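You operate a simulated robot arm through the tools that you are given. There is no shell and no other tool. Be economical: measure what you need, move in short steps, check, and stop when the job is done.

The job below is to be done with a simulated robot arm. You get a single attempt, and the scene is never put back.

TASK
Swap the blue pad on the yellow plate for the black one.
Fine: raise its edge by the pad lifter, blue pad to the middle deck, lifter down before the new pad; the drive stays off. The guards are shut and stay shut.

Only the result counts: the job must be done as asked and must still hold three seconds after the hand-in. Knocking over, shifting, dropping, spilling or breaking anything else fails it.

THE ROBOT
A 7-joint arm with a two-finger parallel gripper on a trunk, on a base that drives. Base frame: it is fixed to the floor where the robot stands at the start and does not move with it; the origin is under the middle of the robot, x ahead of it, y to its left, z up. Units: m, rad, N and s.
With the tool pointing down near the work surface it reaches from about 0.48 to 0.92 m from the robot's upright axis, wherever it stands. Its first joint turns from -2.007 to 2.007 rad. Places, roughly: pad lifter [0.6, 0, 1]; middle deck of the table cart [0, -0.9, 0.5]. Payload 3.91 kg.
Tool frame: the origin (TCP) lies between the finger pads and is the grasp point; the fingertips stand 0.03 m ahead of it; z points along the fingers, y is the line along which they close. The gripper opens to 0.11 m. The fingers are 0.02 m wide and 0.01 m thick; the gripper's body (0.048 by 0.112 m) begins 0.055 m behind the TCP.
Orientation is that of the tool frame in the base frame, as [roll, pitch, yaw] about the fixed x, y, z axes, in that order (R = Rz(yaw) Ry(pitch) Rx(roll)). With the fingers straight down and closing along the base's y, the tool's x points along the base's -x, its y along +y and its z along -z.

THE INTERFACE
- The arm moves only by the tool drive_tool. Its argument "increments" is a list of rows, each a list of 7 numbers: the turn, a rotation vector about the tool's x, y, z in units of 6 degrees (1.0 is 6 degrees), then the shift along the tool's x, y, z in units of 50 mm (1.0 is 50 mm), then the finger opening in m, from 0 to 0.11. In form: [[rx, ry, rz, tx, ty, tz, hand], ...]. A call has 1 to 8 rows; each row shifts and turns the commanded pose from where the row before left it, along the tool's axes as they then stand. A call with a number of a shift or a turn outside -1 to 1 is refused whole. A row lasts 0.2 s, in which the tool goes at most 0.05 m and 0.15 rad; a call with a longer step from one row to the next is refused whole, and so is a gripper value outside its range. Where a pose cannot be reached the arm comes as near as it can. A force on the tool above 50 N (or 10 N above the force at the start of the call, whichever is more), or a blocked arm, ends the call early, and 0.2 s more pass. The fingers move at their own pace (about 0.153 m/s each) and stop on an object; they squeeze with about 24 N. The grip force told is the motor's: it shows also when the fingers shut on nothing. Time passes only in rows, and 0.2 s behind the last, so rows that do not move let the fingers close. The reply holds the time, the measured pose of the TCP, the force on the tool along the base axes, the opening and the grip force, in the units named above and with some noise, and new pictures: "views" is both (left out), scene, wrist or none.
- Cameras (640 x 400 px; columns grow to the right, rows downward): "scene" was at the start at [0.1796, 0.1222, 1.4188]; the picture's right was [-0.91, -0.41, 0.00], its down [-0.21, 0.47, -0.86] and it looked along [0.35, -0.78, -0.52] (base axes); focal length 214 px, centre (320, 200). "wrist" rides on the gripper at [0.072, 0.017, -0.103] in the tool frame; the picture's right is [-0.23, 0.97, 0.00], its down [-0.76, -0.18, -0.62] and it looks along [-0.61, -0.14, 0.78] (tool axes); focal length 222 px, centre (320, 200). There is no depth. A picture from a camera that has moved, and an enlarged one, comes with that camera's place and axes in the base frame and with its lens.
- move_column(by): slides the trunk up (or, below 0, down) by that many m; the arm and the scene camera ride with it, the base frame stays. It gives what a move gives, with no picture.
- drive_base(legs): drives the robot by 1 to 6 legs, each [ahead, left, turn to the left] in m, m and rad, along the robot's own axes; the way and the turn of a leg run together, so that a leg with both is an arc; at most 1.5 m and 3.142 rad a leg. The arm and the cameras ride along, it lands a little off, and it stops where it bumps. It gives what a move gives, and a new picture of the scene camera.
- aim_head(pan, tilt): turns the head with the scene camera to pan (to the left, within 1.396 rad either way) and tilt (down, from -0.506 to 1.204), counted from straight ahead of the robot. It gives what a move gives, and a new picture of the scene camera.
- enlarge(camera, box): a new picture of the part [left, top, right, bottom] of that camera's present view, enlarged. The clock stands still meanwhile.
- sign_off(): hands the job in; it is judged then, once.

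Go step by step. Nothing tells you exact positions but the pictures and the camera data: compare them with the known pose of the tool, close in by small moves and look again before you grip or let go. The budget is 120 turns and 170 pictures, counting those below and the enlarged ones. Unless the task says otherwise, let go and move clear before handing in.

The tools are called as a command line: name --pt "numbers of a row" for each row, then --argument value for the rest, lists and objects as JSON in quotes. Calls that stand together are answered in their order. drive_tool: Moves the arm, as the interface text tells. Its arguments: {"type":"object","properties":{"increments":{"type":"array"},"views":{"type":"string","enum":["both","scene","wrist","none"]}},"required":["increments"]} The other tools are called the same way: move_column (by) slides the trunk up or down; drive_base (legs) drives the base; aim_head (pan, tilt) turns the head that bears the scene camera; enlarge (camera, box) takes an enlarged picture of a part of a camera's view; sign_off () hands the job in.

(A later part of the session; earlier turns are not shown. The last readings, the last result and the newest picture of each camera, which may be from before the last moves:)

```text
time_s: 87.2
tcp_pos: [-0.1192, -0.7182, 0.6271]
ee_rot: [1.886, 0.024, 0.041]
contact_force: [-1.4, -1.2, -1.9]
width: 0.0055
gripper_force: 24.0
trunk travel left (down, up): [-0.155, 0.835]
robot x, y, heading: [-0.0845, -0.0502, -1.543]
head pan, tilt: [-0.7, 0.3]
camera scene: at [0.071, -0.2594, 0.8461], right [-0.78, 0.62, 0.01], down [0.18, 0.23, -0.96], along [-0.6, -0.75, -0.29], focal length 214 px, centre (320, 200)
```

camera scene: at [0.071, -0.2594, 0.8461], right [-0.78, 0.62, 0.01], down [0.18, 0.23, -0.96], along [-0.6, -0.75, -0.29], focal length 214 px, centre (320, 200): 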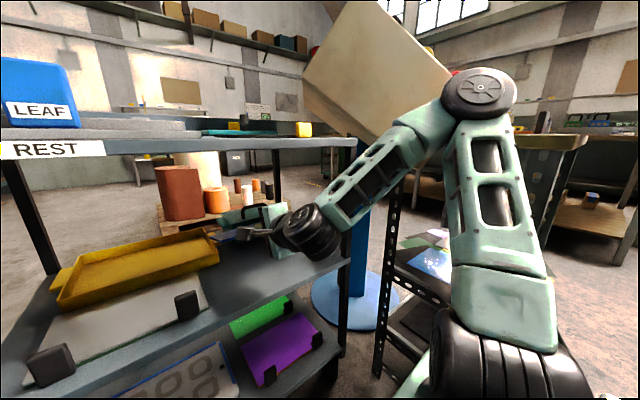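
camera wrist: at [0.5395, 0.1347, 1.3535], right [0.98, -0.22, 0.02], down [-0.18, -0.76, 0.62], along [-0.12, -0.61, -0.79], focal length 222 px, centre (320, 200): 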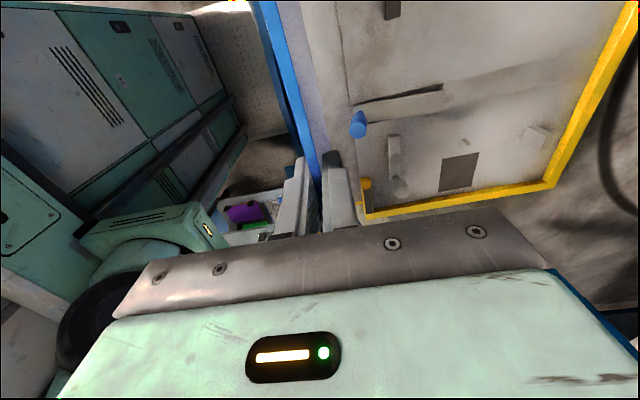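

enlarge --camera "scene" --box '[280, 40, 560, 215]'

enlarge --camera "scene" --box '[180, 150, 400, 290]'

```text
2.29 times, centred on (420, 128) of scene
camera zoom: at [0.071, -0.2594, 0.8461], right [-0.78, 0.62, 0.01], down [0.18, 0.23, -0.96], along [-0.6, -0.75, -0.29], focal length 490 px, centre (91, 366)
```

zoom: 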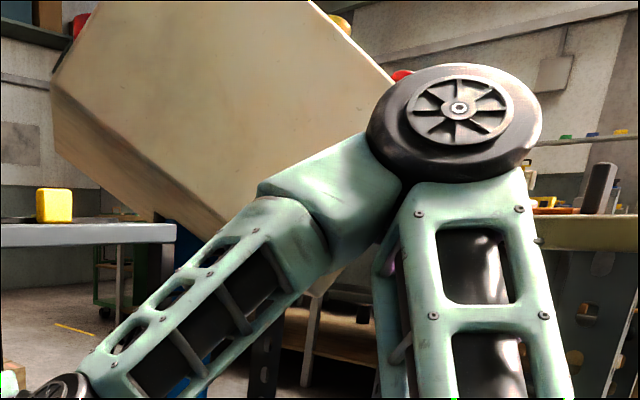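

```text
2.86 times, centred on (290, 220) of scene
camera zoom: at [0.071, -0.2594, 0.8461], right [-0.78, 0.62, 0.01], down [0.18, 0.23, -0.96], along [-0.6, -0.75, -0.29], focal length 613 px, centre (406, 143)
```

zoom: 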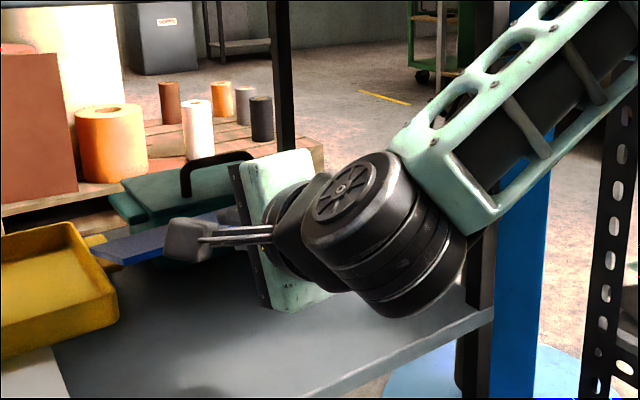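

The upper arm is leaning against the stand's edge on the right. I move the base 6 cm to its left to clear it, straightening the heading.

drive_base --legs '[[0.0, 0.06, -0.025]]'

drive_tool --pt "0.3 0 0 -0.3 0 -0.2 0.0" --pt "0.3 0 0 -0.3 0 -0.2 0.0" --views "none"

enlarge --camera "scene" --box '[120, 20, 600, 320]'

```text
time_s: 88.2
tcp_pos: [-0.1001, -0.7018, 0.6216]
ee_rot: [1.896, -0.003, -0.012]
contact_force: [0.2, -0.1, -1.3]
width: 0.0052
gripper_force: 24.7
trunk travel left (down, up): [-0.155, 0.835]
robot x, y, heading: [-0.028, -0.0365, -1.59]
head pan, tilt: [-0.7, 0.3]
camera scene: at [0.1143, -0.2516, 0.8456], right [-0.75, 0.66, 0.0], down [0.2, 0.22, -0.96], along [-0.63, -0.72, -0.3], focal length 214 px, centre (320, 200)
```

scene: 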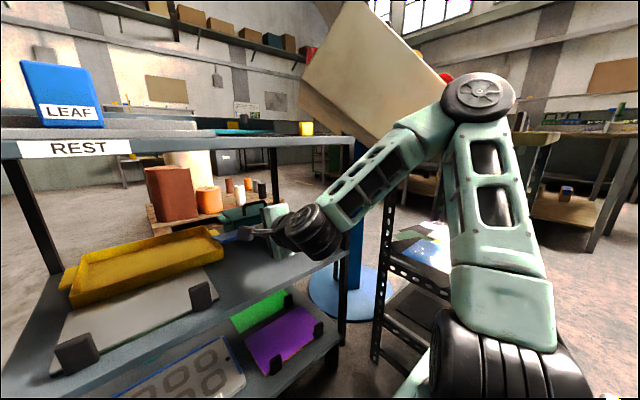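

```text
time_s: 88.8
tcp_pos: [-0.1272, -0.6911, 0.6334]
ee_rot: [1.958, -0.001, -0.01]
contact_force: [0.4, 0.8, -1.5]
width: 0.0055
gripper_force: 24.2
out of reach, approached as far as the arm can: row 1, 2
trunk travel left (down, up): [-0.155, 0.835]
robot x, y, heading: [-0.0268, -0.0319, -1.594]
head pan, tilt: [-0.7, 0.3]
```

```text
1.33 times, centred on (360, 170) of scene
camera zoom: at [0.1144, -0.2515, 0.846], right [-0.75, 0.66, 0.0], down [0.2, 0.22, -0.96], along [-0.63, -0.72, -0.3], focal length 286 px, centre (267, 240)
```

zoom: 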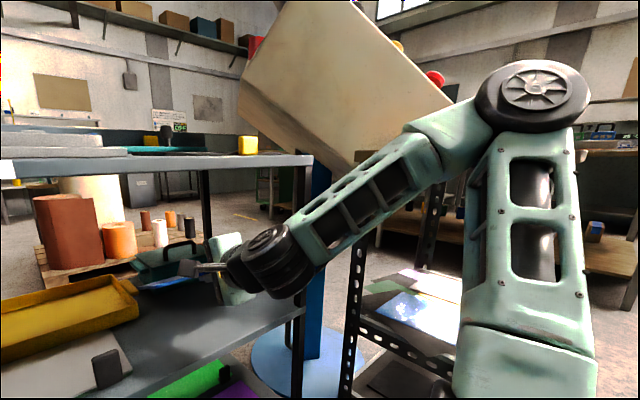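

Contact is gone. Lowering now to just above the deck.

move_column --by -0.055

aim_head --pan -0.25 --tilt 0.5

enlarge --camera "scene" --box '[200, 80, 520, 280]'

```text
time_s: 89.7
tcp_pos: [-0.1253, -0.6898, 0.5787]
ee_rot: [1.958, 0.003, -0.012]
contact_force: [-0.5, 0.0, -1.0]
width: 0.0053
gripper_force: 23.8
trunk travel left (down, up): [-0.1, 0.89]
robot x, y, heading: [-0.0267, -0.0345, -1.593]
head pan, tilt: [-0.7, 0.3]
```

```text
time_s: 90.6
tcp_pos: [-0.1247, -0.6907, 0.5782]
ee_rot: [1.96, 0.007, -0.013]
contact_force: [-0.2, 0.1, -0.9]
width: 0.0054
gripper_force: 24.1
trunk travel left (down, up): [-0.1, 0.89]
robot x, y, heading: [-0.0293, -0.0372, -1.592]
head pan, tilt: [-0.25, 0.499]
camera scene: at [0.1544, -0.2693, 0.7713], right [-0.96, 0.27, 0.0], down [0.13, 0.46, -0.88], along [-0.24, -0.85, -0.48], focal length 214 px, centre (320, 200)
```

scene: 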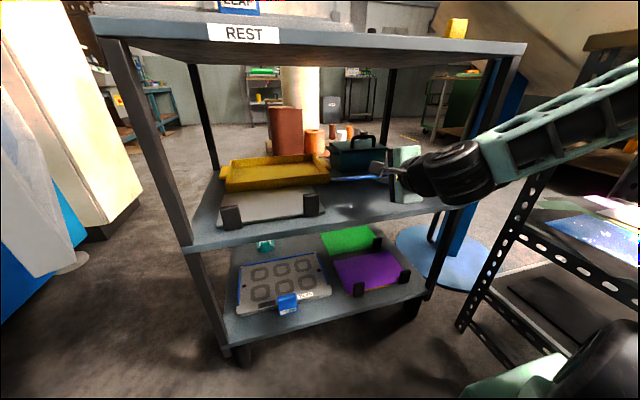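

```text
2.00 times, centred on (360, 180) of scene
camera zoom: at [0.1544, -0.2693, 0.7713], right [-0.96, 0.27, 0.0], down [0.13, 0.46, -0.88], along [-0.24, -0.85, -0.48], focal length 429 px, centre (240, 240)
```

zoom: 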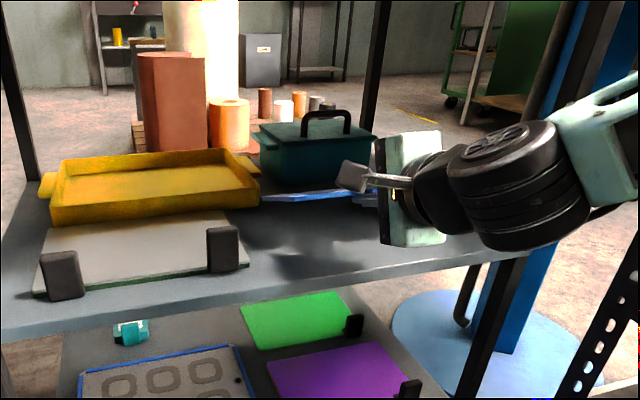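

The pad's left end is near the tray; I shift 3.5 cm further right and check.

drive_tool --pt "0 0 0 -0.35 0 0 0.0" --pt "0 0 0 -0.35 0 0 0.0" --pt "0 0 0 0 0 0 0.0" --views "none"

enlarge --camera "scene" --box '[200, 80, 520, 280]'

enlarge --camera "wrist" --box '[0, 0, 640, 400]'

```text
time_s: 91.4
tcp_pos: [-0.1361, -0.7109, 0.58]
ee_rot: [1.961, 0.022, 0.025]
contact_force: [-1.5, -0.3, -0.8]
width: 0.0055
gripper_force: 23.8
trunk travel left (down, up): [-0.1, 0.89]
robot x, y, heading: [-0.0263, -0.0492, -1.565]
head pan, tilt: [-0.25, 0.499]
```

```text
2.00 times, centred on (360, 180) of scene
camera zoom: at [0.1641, -0.2819, 0.7719], right [-0.97, 0.24, 0.01], down [0.11, 0.47, -0.88], along [-0.22, -0.85, -0.48], focal length 429 px, centre (240, 240)
```

zoom: 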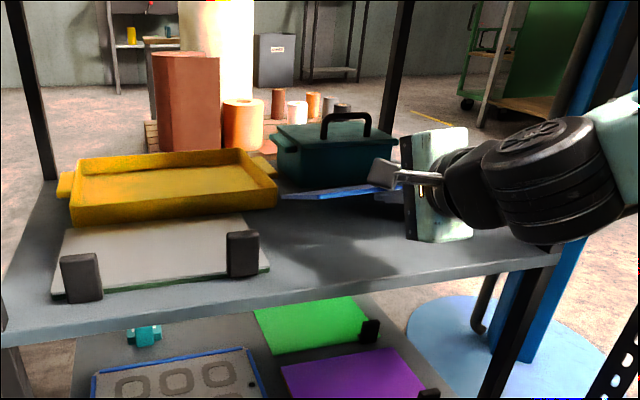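

```text
1.00 times, centred on (320, 200) of wrist
camera zoom: at [-0.0645, -0.6208, 0.6324], right [-0.2, -0.38, 0.91], down [-0.77, 0.63, 0.09], along [-0.6, -0.68, -0.41], focal length 222 px, centre (320, 200)
```

zoom: 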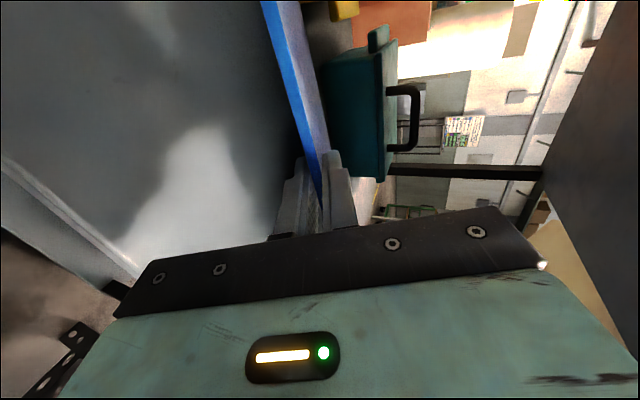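

The arm touches the stand again there. I'll yaw the tool ~15° clockwise instead, which brings the wrist left and swings the pad away from the tray.

drive_tool --pt "0 -0.6 0.24 0.2 0 0 0.0" --pt "0 -0.6 0.24 0.1 0 0 0.0" --pt "0 -0.6 0.24 0 0 0 0.0" --pt "0 -0.6 0.24 0 0 0 0.0" --pt "0 0 0 0 0 0 0.0" --views "none"

enlarge --camera "scene" --box '[200, 80, 520, 280]'

```text
time_s: 92.6
tcp_pos: [-0.1497, -0.6901, 0.5778]
ee_rot: [1.959, -0.001, -0.286]
contact_force: [0.0, 0.1, -1.1]
width: 0.0053
gripper_force: 23.9
trunk travel left (down, up): [-0.1, 0.89]
robot x, y, heading: [-0.0274, -0.0333, -1.592]
head pan, tilt: [-0.25, 0.499]
```

```text
2.00 times, centred on (360, 180) of scene
camera zoom: at [0.1517, -0.2692, 0.7726], right [-0.96, 0.27, 0.0], down [0.13, 0.46, -0.88], along [-0.24, -0.85, -0.48], focal length 429 px, centre (240, 240)
```

zoom: 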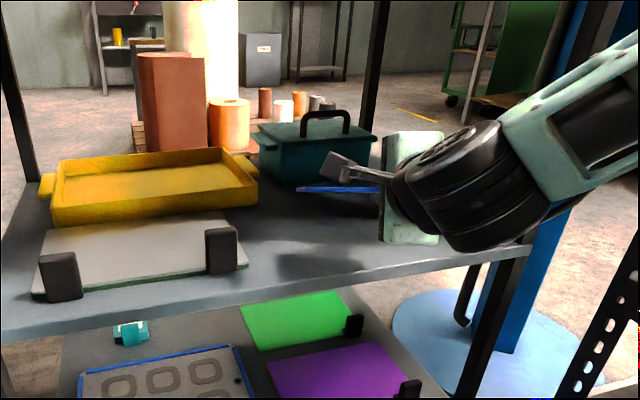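

Clear of tray, box and stand. I move 1.5 cm forward and lower until the far edge touches.

drive_tool --pt "0 0 0 0 0.11 0.28 0.0" --pt "0 0 0 0 -0.12 0.05 0.0" --pt "0 0 0 0 -0.12 0.05 0.0" --views "none"

drive_tool --pt "0 0 0 0 -0.1 0.04 0.0" --pt "0 0 0 0 0 0 0.0" --views "none"

enlarge --camera "scene" --box '[240, 100, 480, 250]'

```text
time_s: 93.4
tcp_pos: [-0.1531, -0.7046, 0.5645]
ee_rot: [1.959, -0.001, -0.285]
contact_force: [-0.5, 0.5, -0.6]
width: 0.0057
gripper_force: 23.5
trunk travel left (down, up): [-0.1, 0.89]
robot x, y, heading: [-0.0262, -0.0337, -1.596]
head pan, tilt: [-0.25, 0.499]
```

```text
time_s: 94.0
tcp_pos: [-0.1518, -0.7039, 0.5595]
ee_rot: [1.961, 0.0, -0.283]
contact_force: [-0.3, 0.6, 1.8]
width: 0.0056
gripper_force: 23.9
trunk travel left (down, up): [-0.1, 0.89]
robot x, y, heading: [-0.023, -0.036, -1.588]
head pan, tilt: [-0.25, 0.499]
```

```text
2.67 times, centred on (360, 175) of scene
camera zoom: at [0.1516, -0.2691, 0.7726], right [-0.96, 0.27, 0.0], down [0.13, 0.46, -0.88], along [-0.24, -0.85, -0.48], focal length 572 px, centre (213, 267)
```

zoom: 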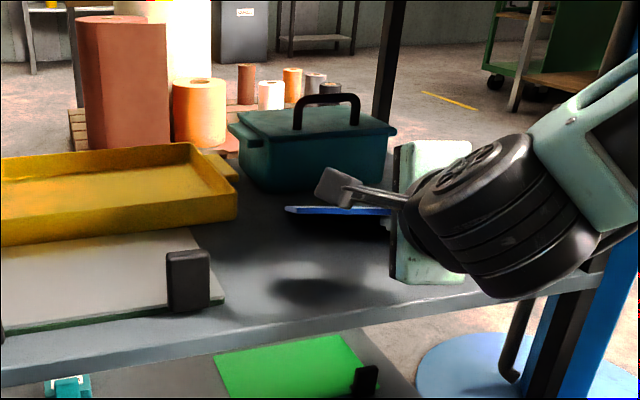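

The far edge has touched down. I open slightly so the near edge settles on the lower finger, lower a bit, then withdraw along the tool.

drive_tool --pt "0 0 0 0 0 0 0.02" --pt "0 0 0 0 0 0 0.03" --pt "0 0 0 0 -0.12 0.05 0.03" --pt "0 0 0 0 -0.12 0.05 0.03" --pt "0 0 0 0 0 0 0.03" --views "none"

enlarge --camera "scene" --box '[240, 100, 480, 250]'

enlarge --camera "wrist" --box '[160, 0, 480, 200]'

```text
time_s: 95.2
tcp_pos: [-0.1514, -0.7031, 0.5458]
ee_rot: [1.96, 0.0, -0.282]
contact_force: [0.1, 0.8, 0.1]
width: 0.0304
gripper_force: 0.1
trunk travel left (down, up): [-0.1, 0.89]
robot x, y, heading: [-0.0283, -0.0353, -1.592]
head pan, tilt: [-0.25, 0.499]
```

```text
2.67 times, centred on (360, 175) of scene
camera zoom: at [0.1516, -0.2692, 0.7726], right [-0.96, 0.27, 0.0], down [0.13, 0.46, -0.88], along [-0.24, -0.85, -0.48], focal length 572 px, centre (213, 267)
```

zoom: 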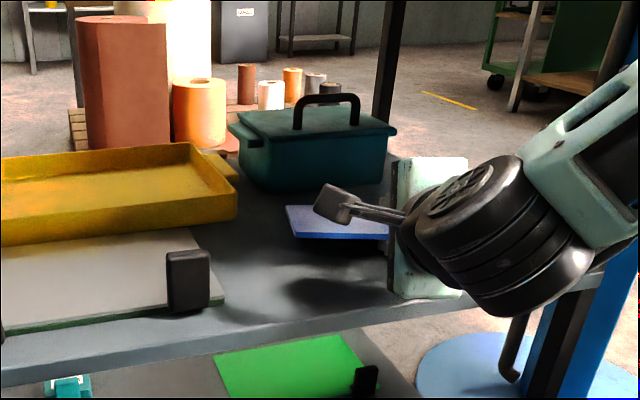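

```text
2.00 times, centred on (320, 100) of wrist
camera zoom: at [-0.0577, -0.6398, 0.6004], right [-0.32, -0.29, 0.9], down [-0.55, 0.83, 0.07], along [-0.77, -0.47, -0.43], focal length 444 px, centre (320, 400)
```

zoom: 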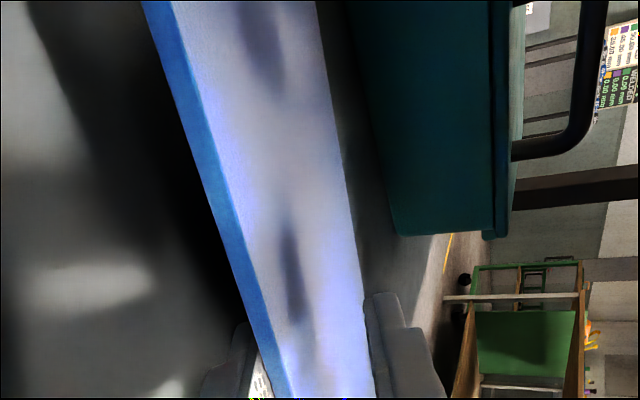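

The pad rests on the lower finger just above the deck. Withdrawing now.

drive_tool --pt "0 0 0 0 0.02 -0.25 0.036" --pt "0 0 0 0 0 -0.3 0.036" --pt "0 0 0 0 0 -0.3 0.036" --views "none"

enlarge --camera "scene" --box '[240, 100, 480, 250]'

enlarge --camera "wrist" --box '[0, 0, 480, 300]'

```text
time_s: 96.0
tcp_pos: [-0.1374, -0.6797, 0.5699]
ee_rot: [1.962, -0.001, -0.284]
contact_force: [0.2, 0.7, -0.5]
width: 0.0362
gripper_force: 0.6
out of reach, approached as far as the arm can: row 2, 3
trunk travel left (down, up): [-0.1, 0.89]
robot x, y, heading: [-0.0232, -0.0363, -1.596]
head pan, tilt: [-0.25, 0.499]
```

```text
2.67 times, centred on (360, 175) of scene
camera zoom: at [0.1516, -0.2692, 0.7726], right [-0.96, 0.27, 0.0], down [0.13, 0.46, -0.88], along [-0.24, -0.85, -0.48], focal length 572 px, centre (213, 267)
```

zoom: 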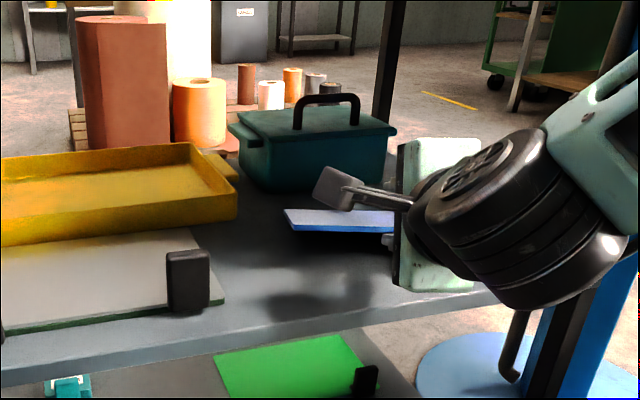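

```text
1.33 times, centred on (240, 150) of wrist
camera zoom: at [-0.0437, -0.6146, 0.6234], right [-0.32, -0.29, 0.9], down [-0.55, 0.83, 0.07], along [-0.77, -0.47, -0.43], focal length 296 px, centre (427, 267)
```

zoom: 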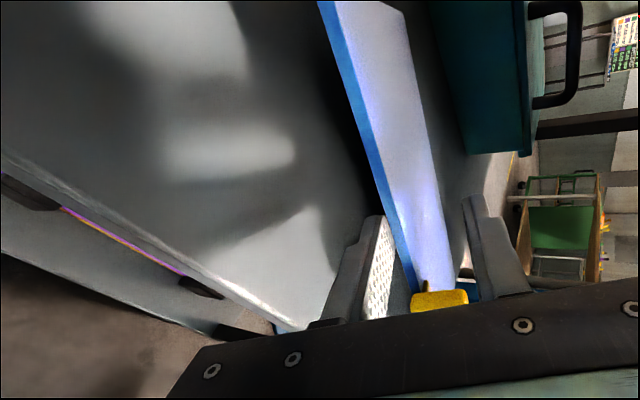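

Arm retreat is reach-limited, so I lower by trunk slightly and back the base out gently by 3 cm.

move_column --by -0.018

drive_base --legs '[[-0.03, 0, 0]]'

enlarge --camera "scene" --box '[240, 100, 480, 250]'

enlarge --camera "wrist" --box '[0, 0, 480, 300]'

```text
time_s: 96.7
tcp_pos: [-0.1373, -0.6789, 0.551]
ee_rot: [1.96, 0.001, -0.283]
contact_force: [0.0, 0.0, -0.9]
width: 0.0365
gripper_force: 0.5
trunk travel left (down, up): [-0.082, 0.908]
robot x, y, heading: [-0.0289, -0.03, -1.594]
head pan, tilt: [-0.25, 0.499]
```

```text
time_s: 97.5
tcp_pos: [-0.1372, -0.6491, 0.5507]
ee_rot: [1.961, 0.001, -0.283]
contact_force: [0.3, -0.1, 0.5]
width: 0.036
gripper_force: 0.1
trunk travel left (down, up): [-0.082, 0.908]
robot x, y, heading: [-0.0263, -0.0037, -1.594]
head pan, tilt: [-0.25, 0.499]
camera scene: at [0.1523, -0.2392, 0.7546], right [-0.96, 0.27, 0.0], down [0.13, 0.46, -0.88], along [-0.24, -0.85, -0.48], focal length 214 px, centre (320, 200)
```

scene: 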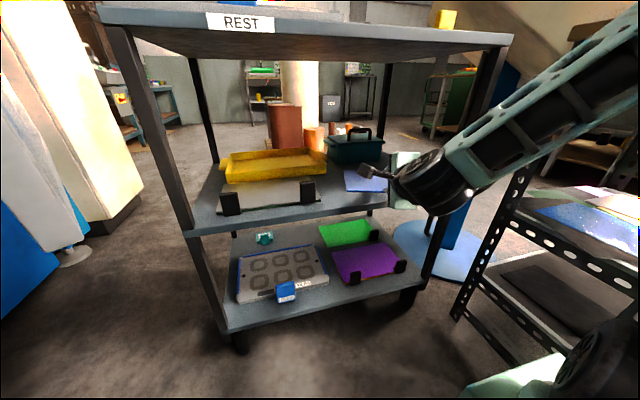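

```text
2.67 times, centred on (360, 175) of scene
camera zoom: at [0.1523, -0.2392, 0.7546], right [-0.96, 0.27, 0.0], down [0.13, 0.46, -0.88], along [-0.24, -0.85, -0.48], focal length 572 px, centre (213, 267)
```

zoom: 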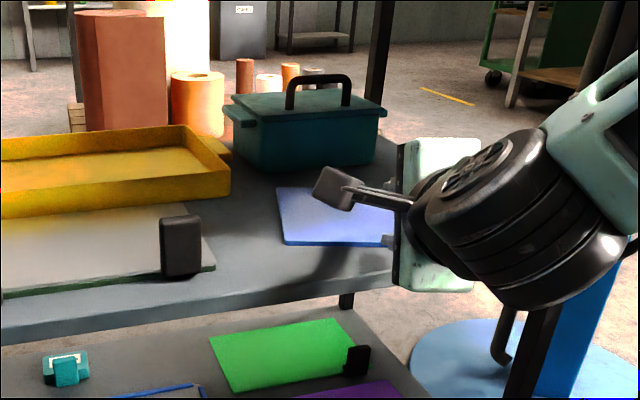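

```text
1.33 times, centred on (240, 150) of wrist
camera zoom: at [-0.043, -0.5848, 0.6054], right [-0.32, -0.29, 0.9], down [-0.55, 0.83, 0.07], along [-0.77, -0.47, -0.43], focal length 296 px, centre (427, 267)
```

zoom: 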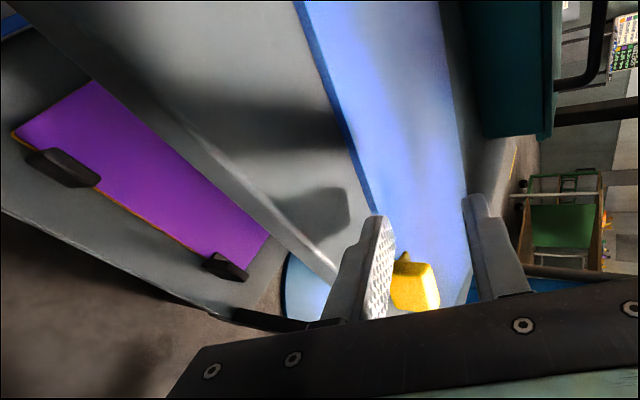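

The pad now lies flat on the middle deck. I back out 3 cm more.

drive_base --legs '[[-0.035, 0, 0]]'

enlarge --camera "wrist" --box '[0, 0, 480, 300]'

```text
time_s: 98.3
tcp_pos: [-0.1359, -0.6145, 0.5529]
ee_rot: [1.961, 0.0, -0.284]
contact_force: [-0.4, -0.7, -0.1]
width: 0.0361
gripper_force: 0.1
trunk travel left (down, up): [-0.082, 0.908]
robot x, y, heading: [-0.0244, 0.0297, -1.594]
head pan, tilt: [-0.25, 0.499]
camera scene: at [0.153, -0.2041, 0.7546], right [-0.96, 0.27, 0.0], down [0.13, 0.46, -0.88], along [-0.24, -0.85, -0.48], focal length 214 px, centre (320, 200)
```

scene: 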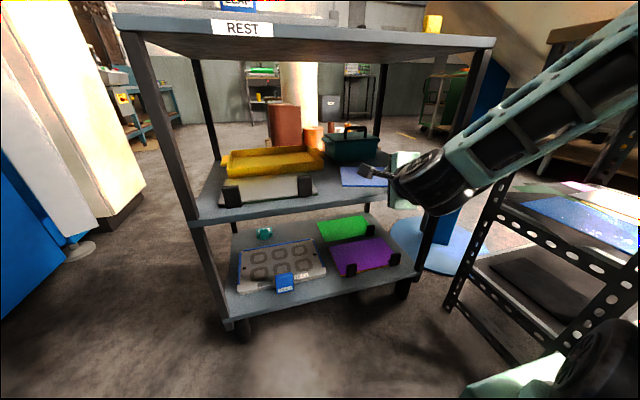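

```text
1.33 times, centred on (240, 150) of wrist
camera zoom: at [-0.0423, -0.5497, 0.6054], right [-0.32, -0.29, 0.9], down [-0.55, 0.83, 0.07], along [-0.77, -0.47, -0.43], focal length 296 px, centre (427, 267)
```

zoom: 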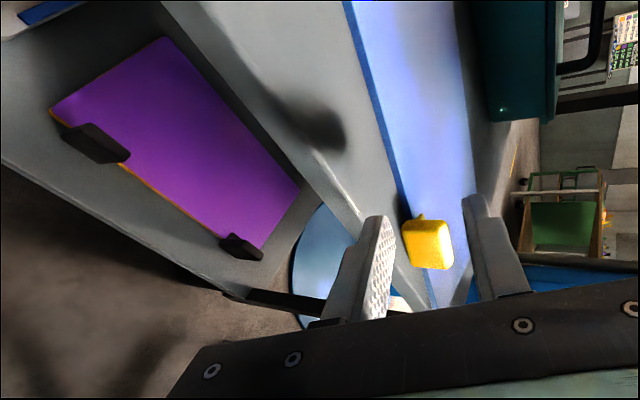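

Blue pad delivered, lying on the middle deck. Now I retract and tip the tool down before rising.

drive_tool --pt "1 0 0 0 -0.13 -0.25 0.04" --pt "1 0 0 0 -0.16 -0.23 0.04" --pt "1 0 0 0 -0.18 -0.21 0.04" --pt "1 0 0 0 -0.2 -0.19 0.04" --pt "1 0 0 0 -0.22 -0.17 0.04" --pt "1 0 0 0 -0.24 -0.15 0.04" --pt "1 0 0 0 -0.25 -0.12 0.04" --pt "1 0 0 0 -0.26 -0.1 0.04" --views "scene"

```text
time_s: 100.2
tcp_pos: [-0.1015, -0.5049, 0.5443]
ee_rot: [2.789, 0.014, -0.285]
contact_force: [1.0, -0.9, 0.1]
width: 0.0397
gripper_force: 0.1
trunk travel left (down, up): [-0.082, 0.908]
robot x, y, heading: [-0.0253, 0.0319, -1.591]
head pan, tilt: [-0.25, 0.499]
camera scene: at [0.1579, -0.2011, 0.7554], right [-0.96, 0.27, 0.0], down [0.12, 0.46, -0.88], along [-0.24, -0.85, -0.48], focal length 214 px, centre (320, 200)
```

scene: 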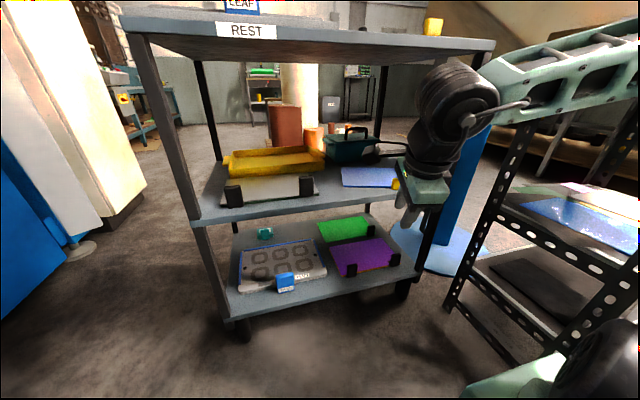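

Clear. Raising the trunk above the top deck and viewing the black pad.

move_column --by 0.4

move_column --by 0.35

aim_head --pan -0.3 --tilt 0.8

enlarge --camera "scene" --box '[220, 80, 460, 230]'

```text
time_s: 104.0
tcp_pos: [-0.0935, -0.511, 0.5714]
ee_rot: [2.809, -0.009, -0.276]
contact_force: [-0.3, -0.3, -0.1]
width: 0.0398
gripper_force: 0.0
trunk travel left (down, up): [-0.482, 0.508]
robot x, y, heading: [-0.017, 0.0289, -1.596]
head pan, tilt: [-0.25, 0.499]
```

```text
time_s: 107.4
tcp_pos: [-0.0904, -0.5111, 0.5733]
ee_rot: [2.811, -0.009, -0.272]
contact_force: [-1.0, 0.6, -0.4]
width: 0.0399
gripper_force: 0.0
trunk travel left (down, up): [-0.832, 0.158]
robot x, y, heading: [-0.0202, 0.0307, -1.587]
head pan, tilt: [-0.25, 0.499]
```

```text
time_s: 108.2
tcp_pos: [-0.0912, -0.5109, 0.574]
ee_rot: [2.813, -0.007, -0.272]
contact_force: [0.1, -0.9, 0.3]
width: 0.0399
gripper_force: 0.2
trunk travel left (down, up): [-0.832, 0.158]
robot x, y, heading: [-0.0203, 0.0327, -1.594]
head pan, tilt: [-0.3, 0.799]
camera scene: at [0.1646, -0.1971, 0.7633], right [-0.95, 0.32, 0.01], down [0.22, 0.68, -0.69], along [-0.22, -0.66, -0.72], focal length 214 px, centre (320, 200)
```

scene: 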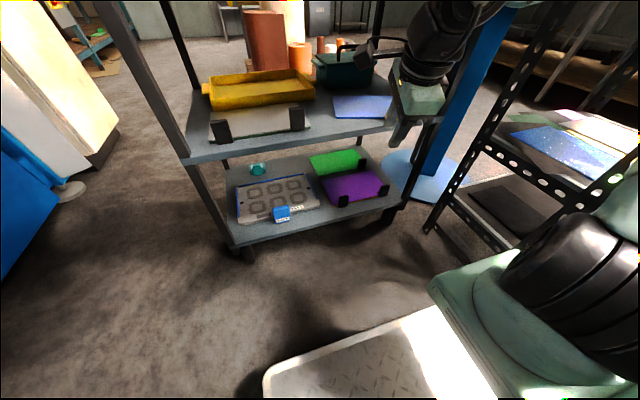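

```text
2.67 times, centred on (340, 155) of scene
camera zoom: at [0.1646, -0.1971, 0.7633], right [-0.95, 0.32, 0.01], down [0.22, 0.68, -0.69], along [-0.22, -0.66, -0.72], focal length 572 px, centre (267, 320)
```

zoom: 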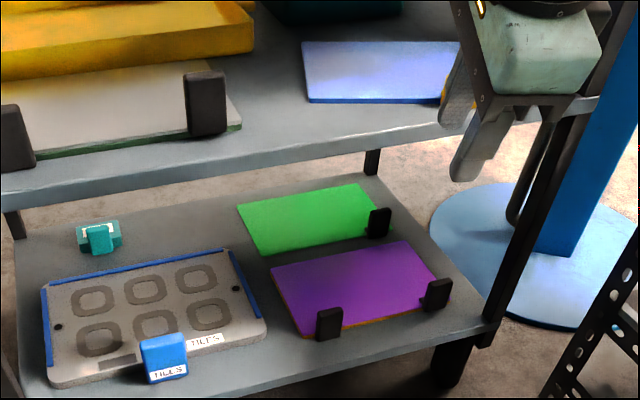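

The trunk did not actually rise — something blocks it. I undo the command at once and look at the arm.

move_column --by -0.73

aim_head --pan -0.8 --tilt 0.1

```text
refused: -0.73 is not a number from -0.4 to 0.4
```

```text
time_s: 109.3
tcp_pos: [-0.0894, -0.5107, 0.5752]
ee_rot: [2.813, -0.009, -0.271]
contact_force: [0.4, -0.2, -0.3]
width: 0.0399
gripper_force: 0.1
trunk travel left (down, up): [-0.832, 0.158]
robot x, y, heading: [-0.0192, 0.0349, -1.594]
head pan, tilt: [-0.799, 0.099]
camera scene: at [0.1234, -0.1839, 0.8272], right [-0.68, 0.73, 0.01], down [0.07, 0.08, -0.99], along [-0.73, -0.68, -0.1], focal length 214 px, centre (320, 200)
```

scene: 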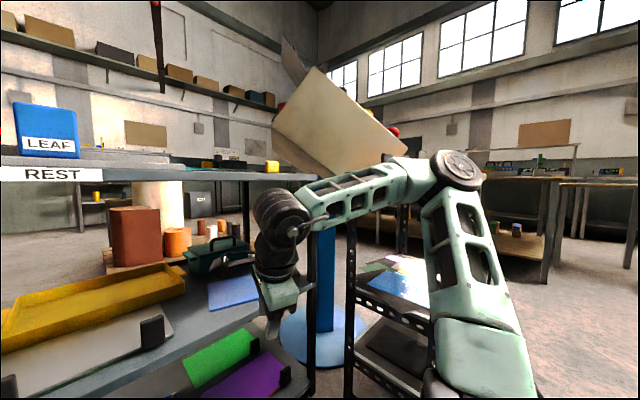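

move_column --by -0.4

move_column --by -0.3

enlarge --camera "scene" --box '[230, 100, 550, 300]'

```text
time_s: 113.1
tcp_pos: [-0.0889, -0.5108, 0.5755]
ee_rot: [2.814, -0.01, -0.269]
contact_force: [0.6, 0.2, -0.6]
width: 0.0401
gripper_force: 0.2
trunk travel left (down, up): [-0.432, 0.558]
robot x, y, heading: [-0.019, 0.0268, -1.589]
head pan, tilt: [-0.799, 0.099]
```

```text
time_s: 116.1
tcp_pos: [-0.0887, -0.5104, 0.5742]
ee_rot: [2.808, 0.003, -0.263]
contact_force: [0.8, -1.0, -0.3]
width: 0.0402
gripper_force: 0.0
trunk travel left (down, up): [-0.132, 0.858]
robot x, y, heading: [-0.0184, 0.0303, -1.593]
head pan, tilt: [-0.799, 0.099]
```

```text
2.00 times, centred on (390, 200) of scene
camera zoom: at [0.1223, -0.1847, 0.8272], right [-0.68, 0.73, 0.01], down [0.07, 0.07, -0.99], along [-0.73, -0.68, -0.1], focal length 429 px, centre (180, 200)
```

zoom: 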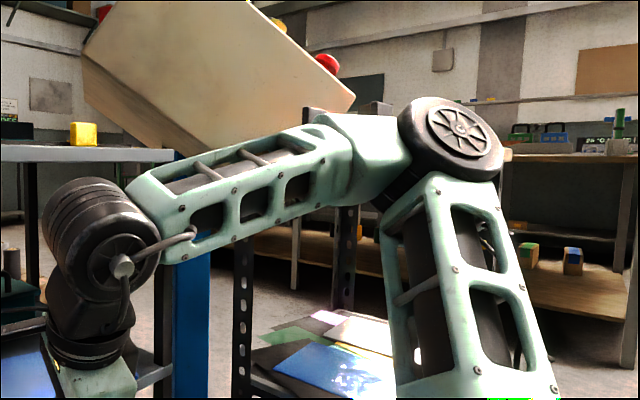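

The elbow has ended up under the stand's table-top edge. I lower a little to release it, then swing the hand left (in free space before the cart) to bring the elbow out.

move_column --by -0.05

drive_tool --pt "0 0 0 0.6 0 0 0.04" --pt "0 0 0 0.6 0 0 0.04" --pt "0 0 0 0.6 0 0 0.04" --pt "0 0 0 0.6 0 0 0.04" --views "scene"

```text
time_s: 117.0
tcp_pos: [-0.1014, -0.5067, 0.5432]
ee_rot: [2.787, 0.02, -0.277]
contact_force: [0.0, -0.1, -0.5]
width: 0.0399
gripper_force: 0.1
trunk travel left (down, up): [-0.082, 0.908]
robot x, y, heading: [-0.0249, 0.0289, -1.596]
head pan, tilt: [-0.799, 0.099]
```

```text
time_s: 118.0
tcp_pos: [0.0079, -0.5414, 0.5397]
ee_rot: [2.799, 0.0, -0.284]
contact_force: [0.1, -0.2, -0.4]
width: 0.0399
gripper_force: 0.0
trunk travel left (down, up): [-0.082, 0.908]
robot x, y, heading: [-0.028, 0.0278, -1.595]
head pan, tilt: [-0.799, 0.099]
camera scene: at [0.1099, -0.1793, 0.7916], right [-0.68, 0.73, 0.0], down [0.07, 0.07, -0.99], along [-0.73, -0.68, -0.1], focal length 214 px, centre (320, 200)
```

scene: 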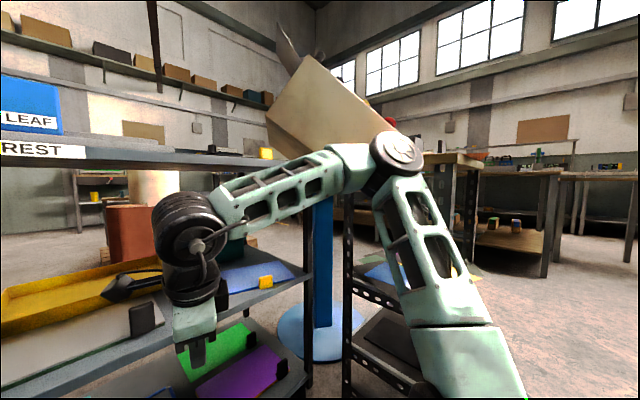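

The elbow is now left of the stand. Trial raise of 10 cm.

move_column --by 0.1

```text
time_s: 119.3
tcp_pos: [0.0096, -0.5403, 0.6398]
ee_rot: [2.798, 0.001, -0.285]
contact_force: [-1.1, 0.4, -0.6]
width: 0.0397
gripper_force: 0.1
trunk travel left (down, up): [-0.182, 0.808]
robot x, y, heading: [-0.0265, 0.0344, -1.592]
head pan, tilt: [-0.799, 0.099]
```

It rises freely now. Raising on in stages.

move_column --by 0.25

move_column --by 0.35

aim_head --pan -0.6 --tilt 0.75

```text
time_s: 121.9
tcp_pos: [0.0082, -0.5415, 0.8899]
ee_rot: [2.801, 0.0, -0.286]
contact_force: [-0.4, 0.0, -0.4]
width: 0.04
gripper_force: 0.1
trunk travel left (down, up): [-0.432, 0.558]
robot x, y, heading: [-0.0263, 0.0344, -1.598]
head pan, tilt: [-0.799, 0.099]
```

```text
time_s: 125.3
tcp_pos: [0.0087, -0.5416, 1.2385]
ee_rot: [2.801, 0.0, -0.285]
contact_force: [1.6, -0.3, 0.3]
width: 0.0401
gripper_force: 0.0
trunk travel left (down, up): [-0.782, 0.208]
robot x, y, heading: [-0.0223, 0.0296, -1.596]
head pan, tilt: [-0.799, 0.099]
```

```text
time_s: 126.4
tcp_pos: [0.0086, -0.5416, 1.2394]
ee_rot: [2.8, 0.0, -0.284]
contact_force: [-0.1, 0.3, 0.6]
width: 0.04
gripper_force: 0.0
trunk travel left (down, up): [-0.782, 0.208]
robot x, y, heading: [-0.0206, 0.0309, -1.596]
head pan, tilt: [-0.6, 0.75]
camera scene: at [0.1291, -0.1839, 1.4327], right [-0.81, 0.58, 0.0], down [0.4, 0.55, -0.73], along [-0.43, -0.59, -0.68], focal length 214 px, centre (320, 200)
```

scene: 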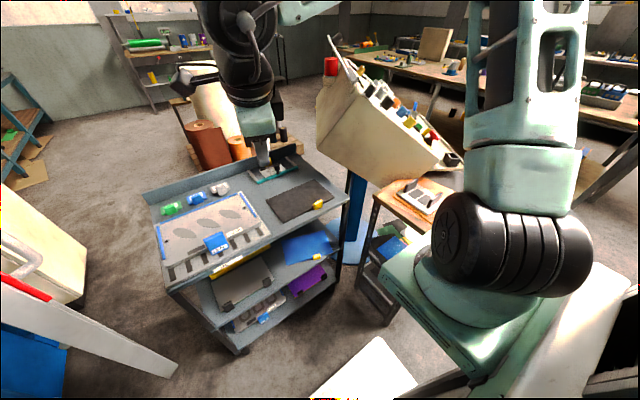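

All is in order; blue pad is on the middle deck. Now the black pad: I zoom in.

enlarge --camera "scene" --box '[230, 150, 390, 250]'

drive_tool --pt "0.5 0.8 -0.2 -0.3 0 0 0.06" --pt "0.5 0.8 -0.2 -0.6 0 0 0.06" --pt "0.5 0.8 -0.2 -0.6 0 0 0.06" --pt "0.5 0.2 0 -0.6 0 0 0.06" --pt "0.5 0 0 -0.6 0 0 0.06" --views "wrist"

```text
4.00 times, centred on (310, 200) of scene
camera zoom: at [0.1291, -0.1839, 1.4327], right [-0.81, 0.58, 0.0], down [0.4, 0.55, -0.73], along [-0.43, -0.59, -0.68], focal length 858 px, centre (360, 200)
```

zoom: 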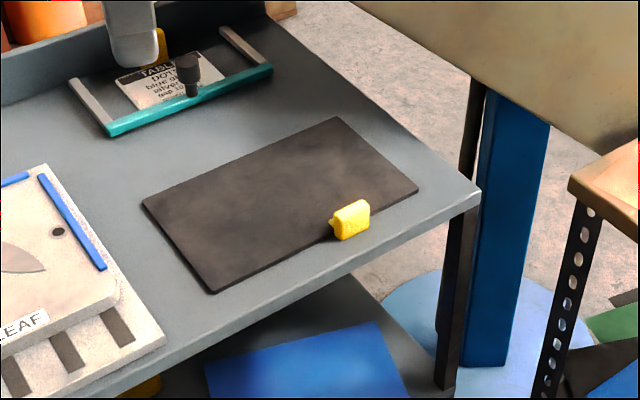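

```text
time_s: 127.6
tcp_pos: [-0.1195, -0.5145, 1.2187]
ee_rot: [3.047, -0.247, -0.151]
contact_force: [0.7, 0.2, 0.1]
width: 0.0599
gripper_force: 0.1
trunk travel left (down, up): [-0.782, 0.208]
robot x, y, heading: [-0.0252, 0.0288, -1.594]
head pan, tilt: [-0.6, 0.75]
camera wrist: at [-0.0768, -0.5294, 1.3369], right [-0.39, -0.92, 0.03], down [-0.84, 0.37, 0.4], along [-0.38, 0.13, -0.92], focal length 222 px, centre (320, 200)
```

wrist: 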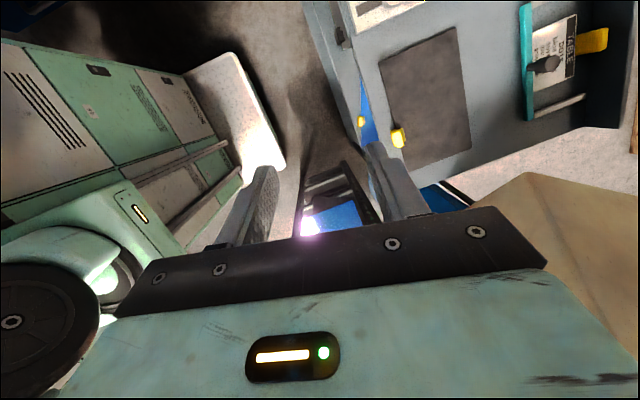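

The black pad lies flat with its yellow tab at the near edge, about [-0.21, -0.665]. I'll grip the tab from above with the default tool-down orientation; first I straighten and rotate the tool.

drive_tool --pt "0 -0.9 0 0 0 0 0.06" --pt "0 -0.9 0 0 0 0 0.06" --pt "0 -0.6 0 0 0 0 0.06" --pt "0 0 -1 0 0 0 0.06" --pt "0 0 -1 0 0 0 0.06" --pt "0 0 -1 0 0 0 0.06" --pt "0 0 -1 0 0 0 0.06" --pt "0 0 -1 0 0 0 0.06" --views "none"

drive_tool --pt "0 0 -1 0 0 0 0.06" --pt "0 0 -1 0 0 0 0.06" --pt "0 0 -1 0 0 0 0.06" --pt "0 0 -1 0 0 0 0.06" --pt "0 0 -1 0 0 0 0.06" --pt "0 0 -1 0 0 0 0.06" --pt "0 0 -1 0 0 0 0.06" --pt "0 0 -1 0 0 0 0.06" --views "wrist"

```text
time_s: 129.4
tcp_pos: [-0.1229, -0.5153, 1.2192]
ee_rot: [3.062, 0.051, 0.35]
contact_force: [-0.1, 0.5, 0.1]
width: 0.06
gripper_force: 0.1
trunk travel left (down, up): [-0.782, 0.208]
robot x, y, heading: [-0.0281, 0.0274, -1.597]
head pan, tilt: [-0.6, 0.75]
```

```text
time_s: 131.2
tcp_pos: [-0.1204, -0.5148, 1.2176]
ee_rot: [3.125, 0.092, 1.188]
contact_force: [-0.6, 0.1, 0.6]
width: 0.0599
gripper_force: 0.0
trunk travel left (down, up): [-0.782, 0.208]
robot x, y, heading: [-0.0228, 0.0315, -1.588]
head pan, tilt: [-0.6, 0.75]
camera wrist: at [-0.0768, -0.446, 1.3147], right [0.82, -0.57, 0.04], down [-0.44, -0.58, 0.69], along [-0.37, -0.58, -0.73], focal length 222 px, centre (320, 200)
```

wrist: 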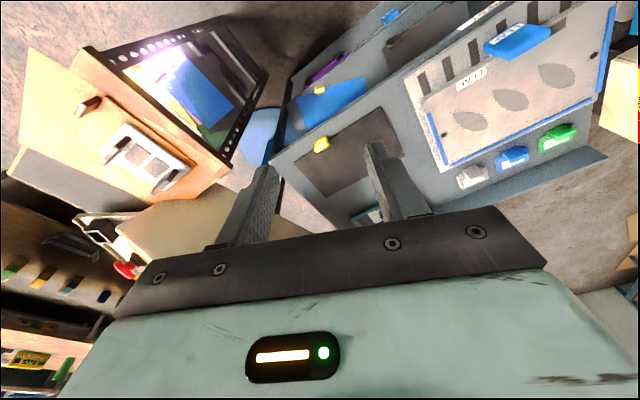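

drive_tool --pt "0 0.44 -1 0 0 0 0.06" --pt "0 0.44 -1 0 0 0 0.06" --pt "0 0 -1 0 0 0 0.06" --pt "0 0 -0.65 0 0 0 0.06" --pt "0 0 0 -0.49 -0.3 0.6 0.06" --pt "0 0 0 -0.49 -0.3 0.6 0.06" --pt "0 0 0 -0.49 -0.3 0.6 0.06" --views "wrist"

enlarge --camera "wrist" --box '[240, 60, 480, 210]'

```text
time_s: 132.8
tcp_pos: [-0.1657, -0.5884, 1.1279]
ee_rot: [3.136, 0.001, 1.569]
contact_force: [0.1, 0.5, 0.1]
width: 0.06
gripper_force: 0.1
trunk travel left (down, up): [-0.782, 0.208]
robot x, y, heading: [-0.0235, 0.0297, -1.598]
head pan, tilt: [-0.6, 0.75]
camera wrist: at [-0.1498, -0.5167, 1.2315], right [0.97, -0.23, 0.01], down [-0.18, -0.76, 0.62], along [-0.14, -0.61, -0.78], focal length 222 px, centre (320, 200)
```

wrist: 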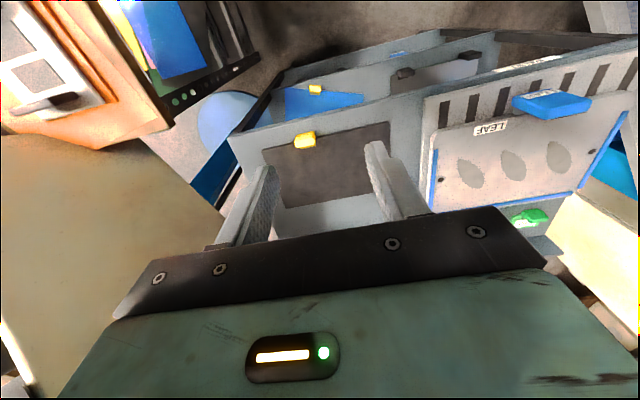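

```text
2.67 times, centred on (360, 135) of wrist
camera zoom: at [-0.1498, -0.5167, 1.2315], right [0.97, -0.23, 0.01], down [-0.18, -0.76, 0.62], along [-0.14, -0.61, -0.78], focal length 592 px, centre (213, 373)
```

zoom: 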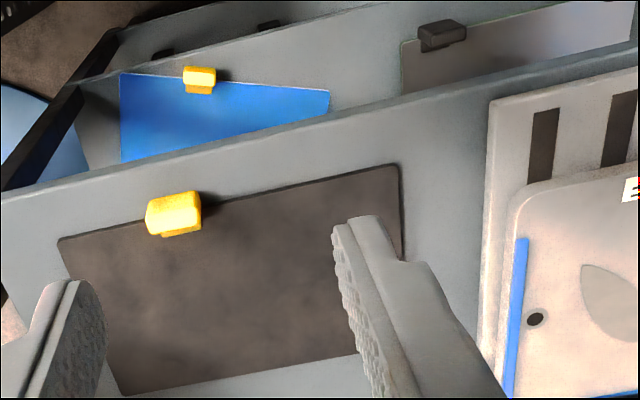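

Tab confirmed at [-0.210, -0.664]. Moving above it.

drive_tool --pt "0 0 0 -0.38 -0.22 0.64 0.06" --pt "0 0 0 -0.38 -0.22 0.64 0.06" --pt "0 0 0 -0.38 -0.22 0.64 0.06" --pt "0 0 0 -0.38 -0.22 0.64 0.06" --views "both"

enlarge --camera "scene" --box '[230, 150, 390, 250]'

```text
time_s: 133.8
tcp_pos: [-0.2101, -0.6653, 1.0004]
ee_rot: [3.137, 0.003, 1.569]
contact_force: [0.0, 0.0, 1.0]
width: 0.0601
gripper_force: 0.0
trunk travel left (down, up): [-0.782, 0.208]
robot x, y, heading: [-0.024, 0.029, -1.592]
head pan, tilt: [-0.6, 0.75]
camera scene: at [0.1291, -0.1835, 1.4327], right [-0.81, 0.58, 0.0], down [0.4, 0.55, -0.73], along [-0.43, -0.59, -0.68], focal length 214 px, centre (320, 200)
camera wrist: at [-0.1928, -0.5925, 1.1026], right [0.97, -0.23, 0.01], down [-0.18, -0.76, 0.62], along [-0.14, -0.61, -0.78], focal length 222 px, centre (320, 200)
```

scene: 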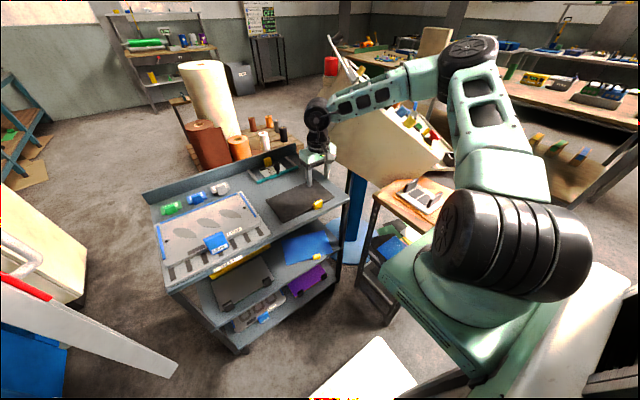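
wrist: 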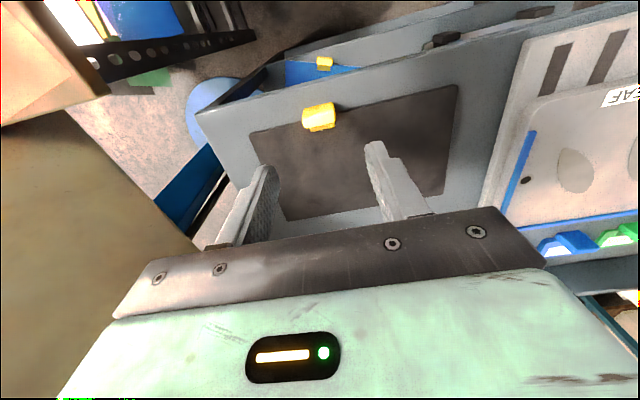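

```text
4.00 times, centred on (310, 200) of scene
camera zoom: at [0.1291, -0.1835, 1.4327], right [-0.81, 0.58, 0.0], down [0.4, 0.55, -0.73], along [-0.43, -0.59, -0.68], focal length 858 px, centre (360, 200)
```

zoom: 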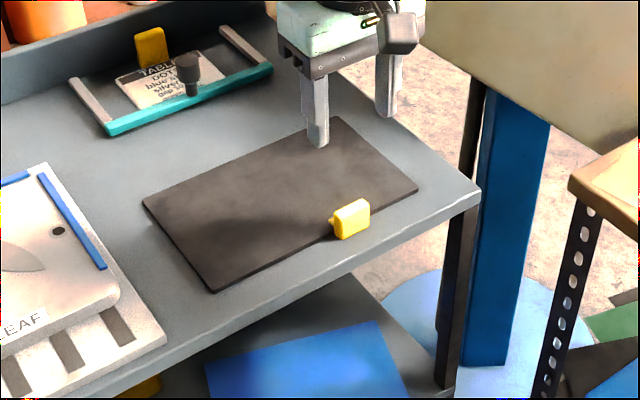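

Aligned. I descend and check the height visually.

drive_tool --pt "0 0 0 0 -0.02 0.8 0.06" --pt "0 0 0 0 -0.02 0.8 0.06" --pt "0 0 0 0 0 0.6 0.06" --views "none"

enlarge --camera "scene" --box '[270, 170, 366, 230]'

enlarge --camera "wrist" --box '[200, 40, 440, 190]'

```text
time_s: 134.6
tcp_pos: [-0.2116, -0.6652, 0.8923]
ee_rot: [3.136, 0.001, 1.569]
contact_force: [-0.9, 0.5, -0.3]
width: 0.0603
gripper_force: 0.1
trunk travel left (down, up): [-0.782, 0.208]
robot x, y, heading: [-0.0259, 0.0283, -1.594]
head pan, tilt: [-0.6, 0.75]
```

```text
6.67 times, centred on (318, 200) of scene
camera zoom: at [0.1291, -0.1837, 1.4327], right [-0.81, 0.58, 0.0], down [0.4, 0.55, -0.73], along [-0.43, -0.59, -0.68], focal length 1430 px, centre (333, 200)
```

zoom: 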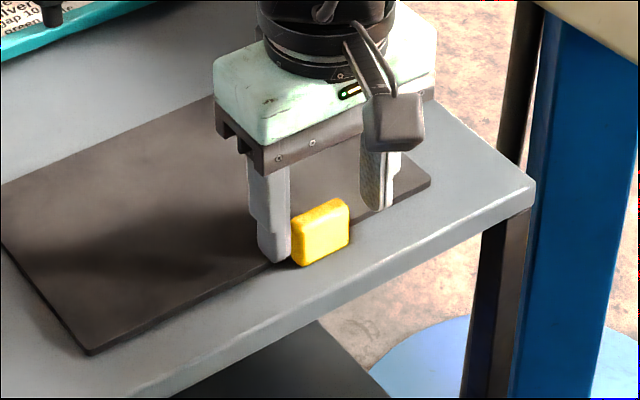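

```text
2.67 times, centred on (320, 115) of wrist
camera zoom: at [-0.1954, -0.5923, 0.9934], right [0.97, -0.23, 0.01], down [-0.18, -0.76, 0.62], along [-0.14, -0.61, -0.78], focal length 592 px, centre (320, 427)
```

zoom: 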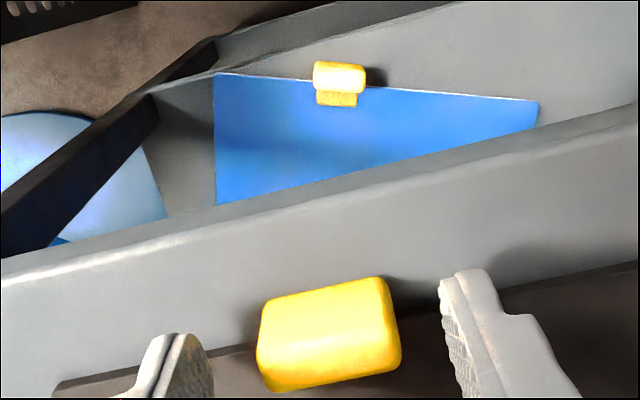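

Fingers straddle the tab. Lowering 1 cm and closing.

drive_tool --pt "0 0 0 0 0 0.18 0.06" --pt "0 0 0 0 0 0 0.0" --pt "0 0 0 0 0 0 0.0" --views "none"

enlarge --camera "scene" --box '[270, 170, 366, 230]'

```text
time_s: 135.4
tcp_pos: [-0.2109, -0.6653, 0.8825]
ee_rot: [3.137, 0.002, 1.57]
contact_force: [1.0, -0.8, -0.2]
width: 0.0355
gripper_force: 24.2
trunk travel left (down, up): [-0.782, 0.208]
robot x, y, heading: [-0.0236, 0.0325, -1.591]
head pan, tilt: [-0.6, 0.75]
```

```text
6.67 times, centred on (318, 200) of scene
camera zoom: at [0.1292, -0.1839, 1.4326], right [-0.81, 0.58, 0.0], down [0.4, 0.55, -0.73], along [-0.43, -0.59, -0.68], focal length 1430 px, centre (333, 200)
```

zoom: 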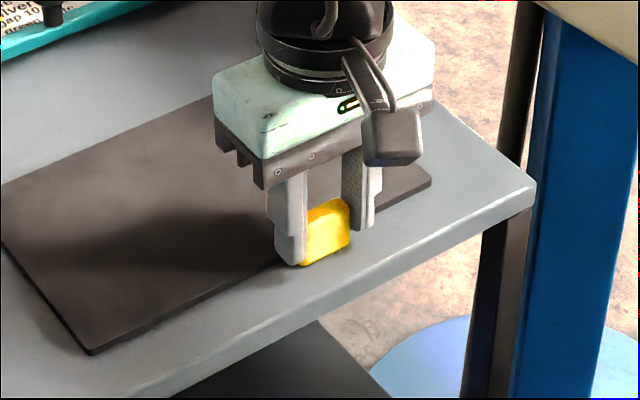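

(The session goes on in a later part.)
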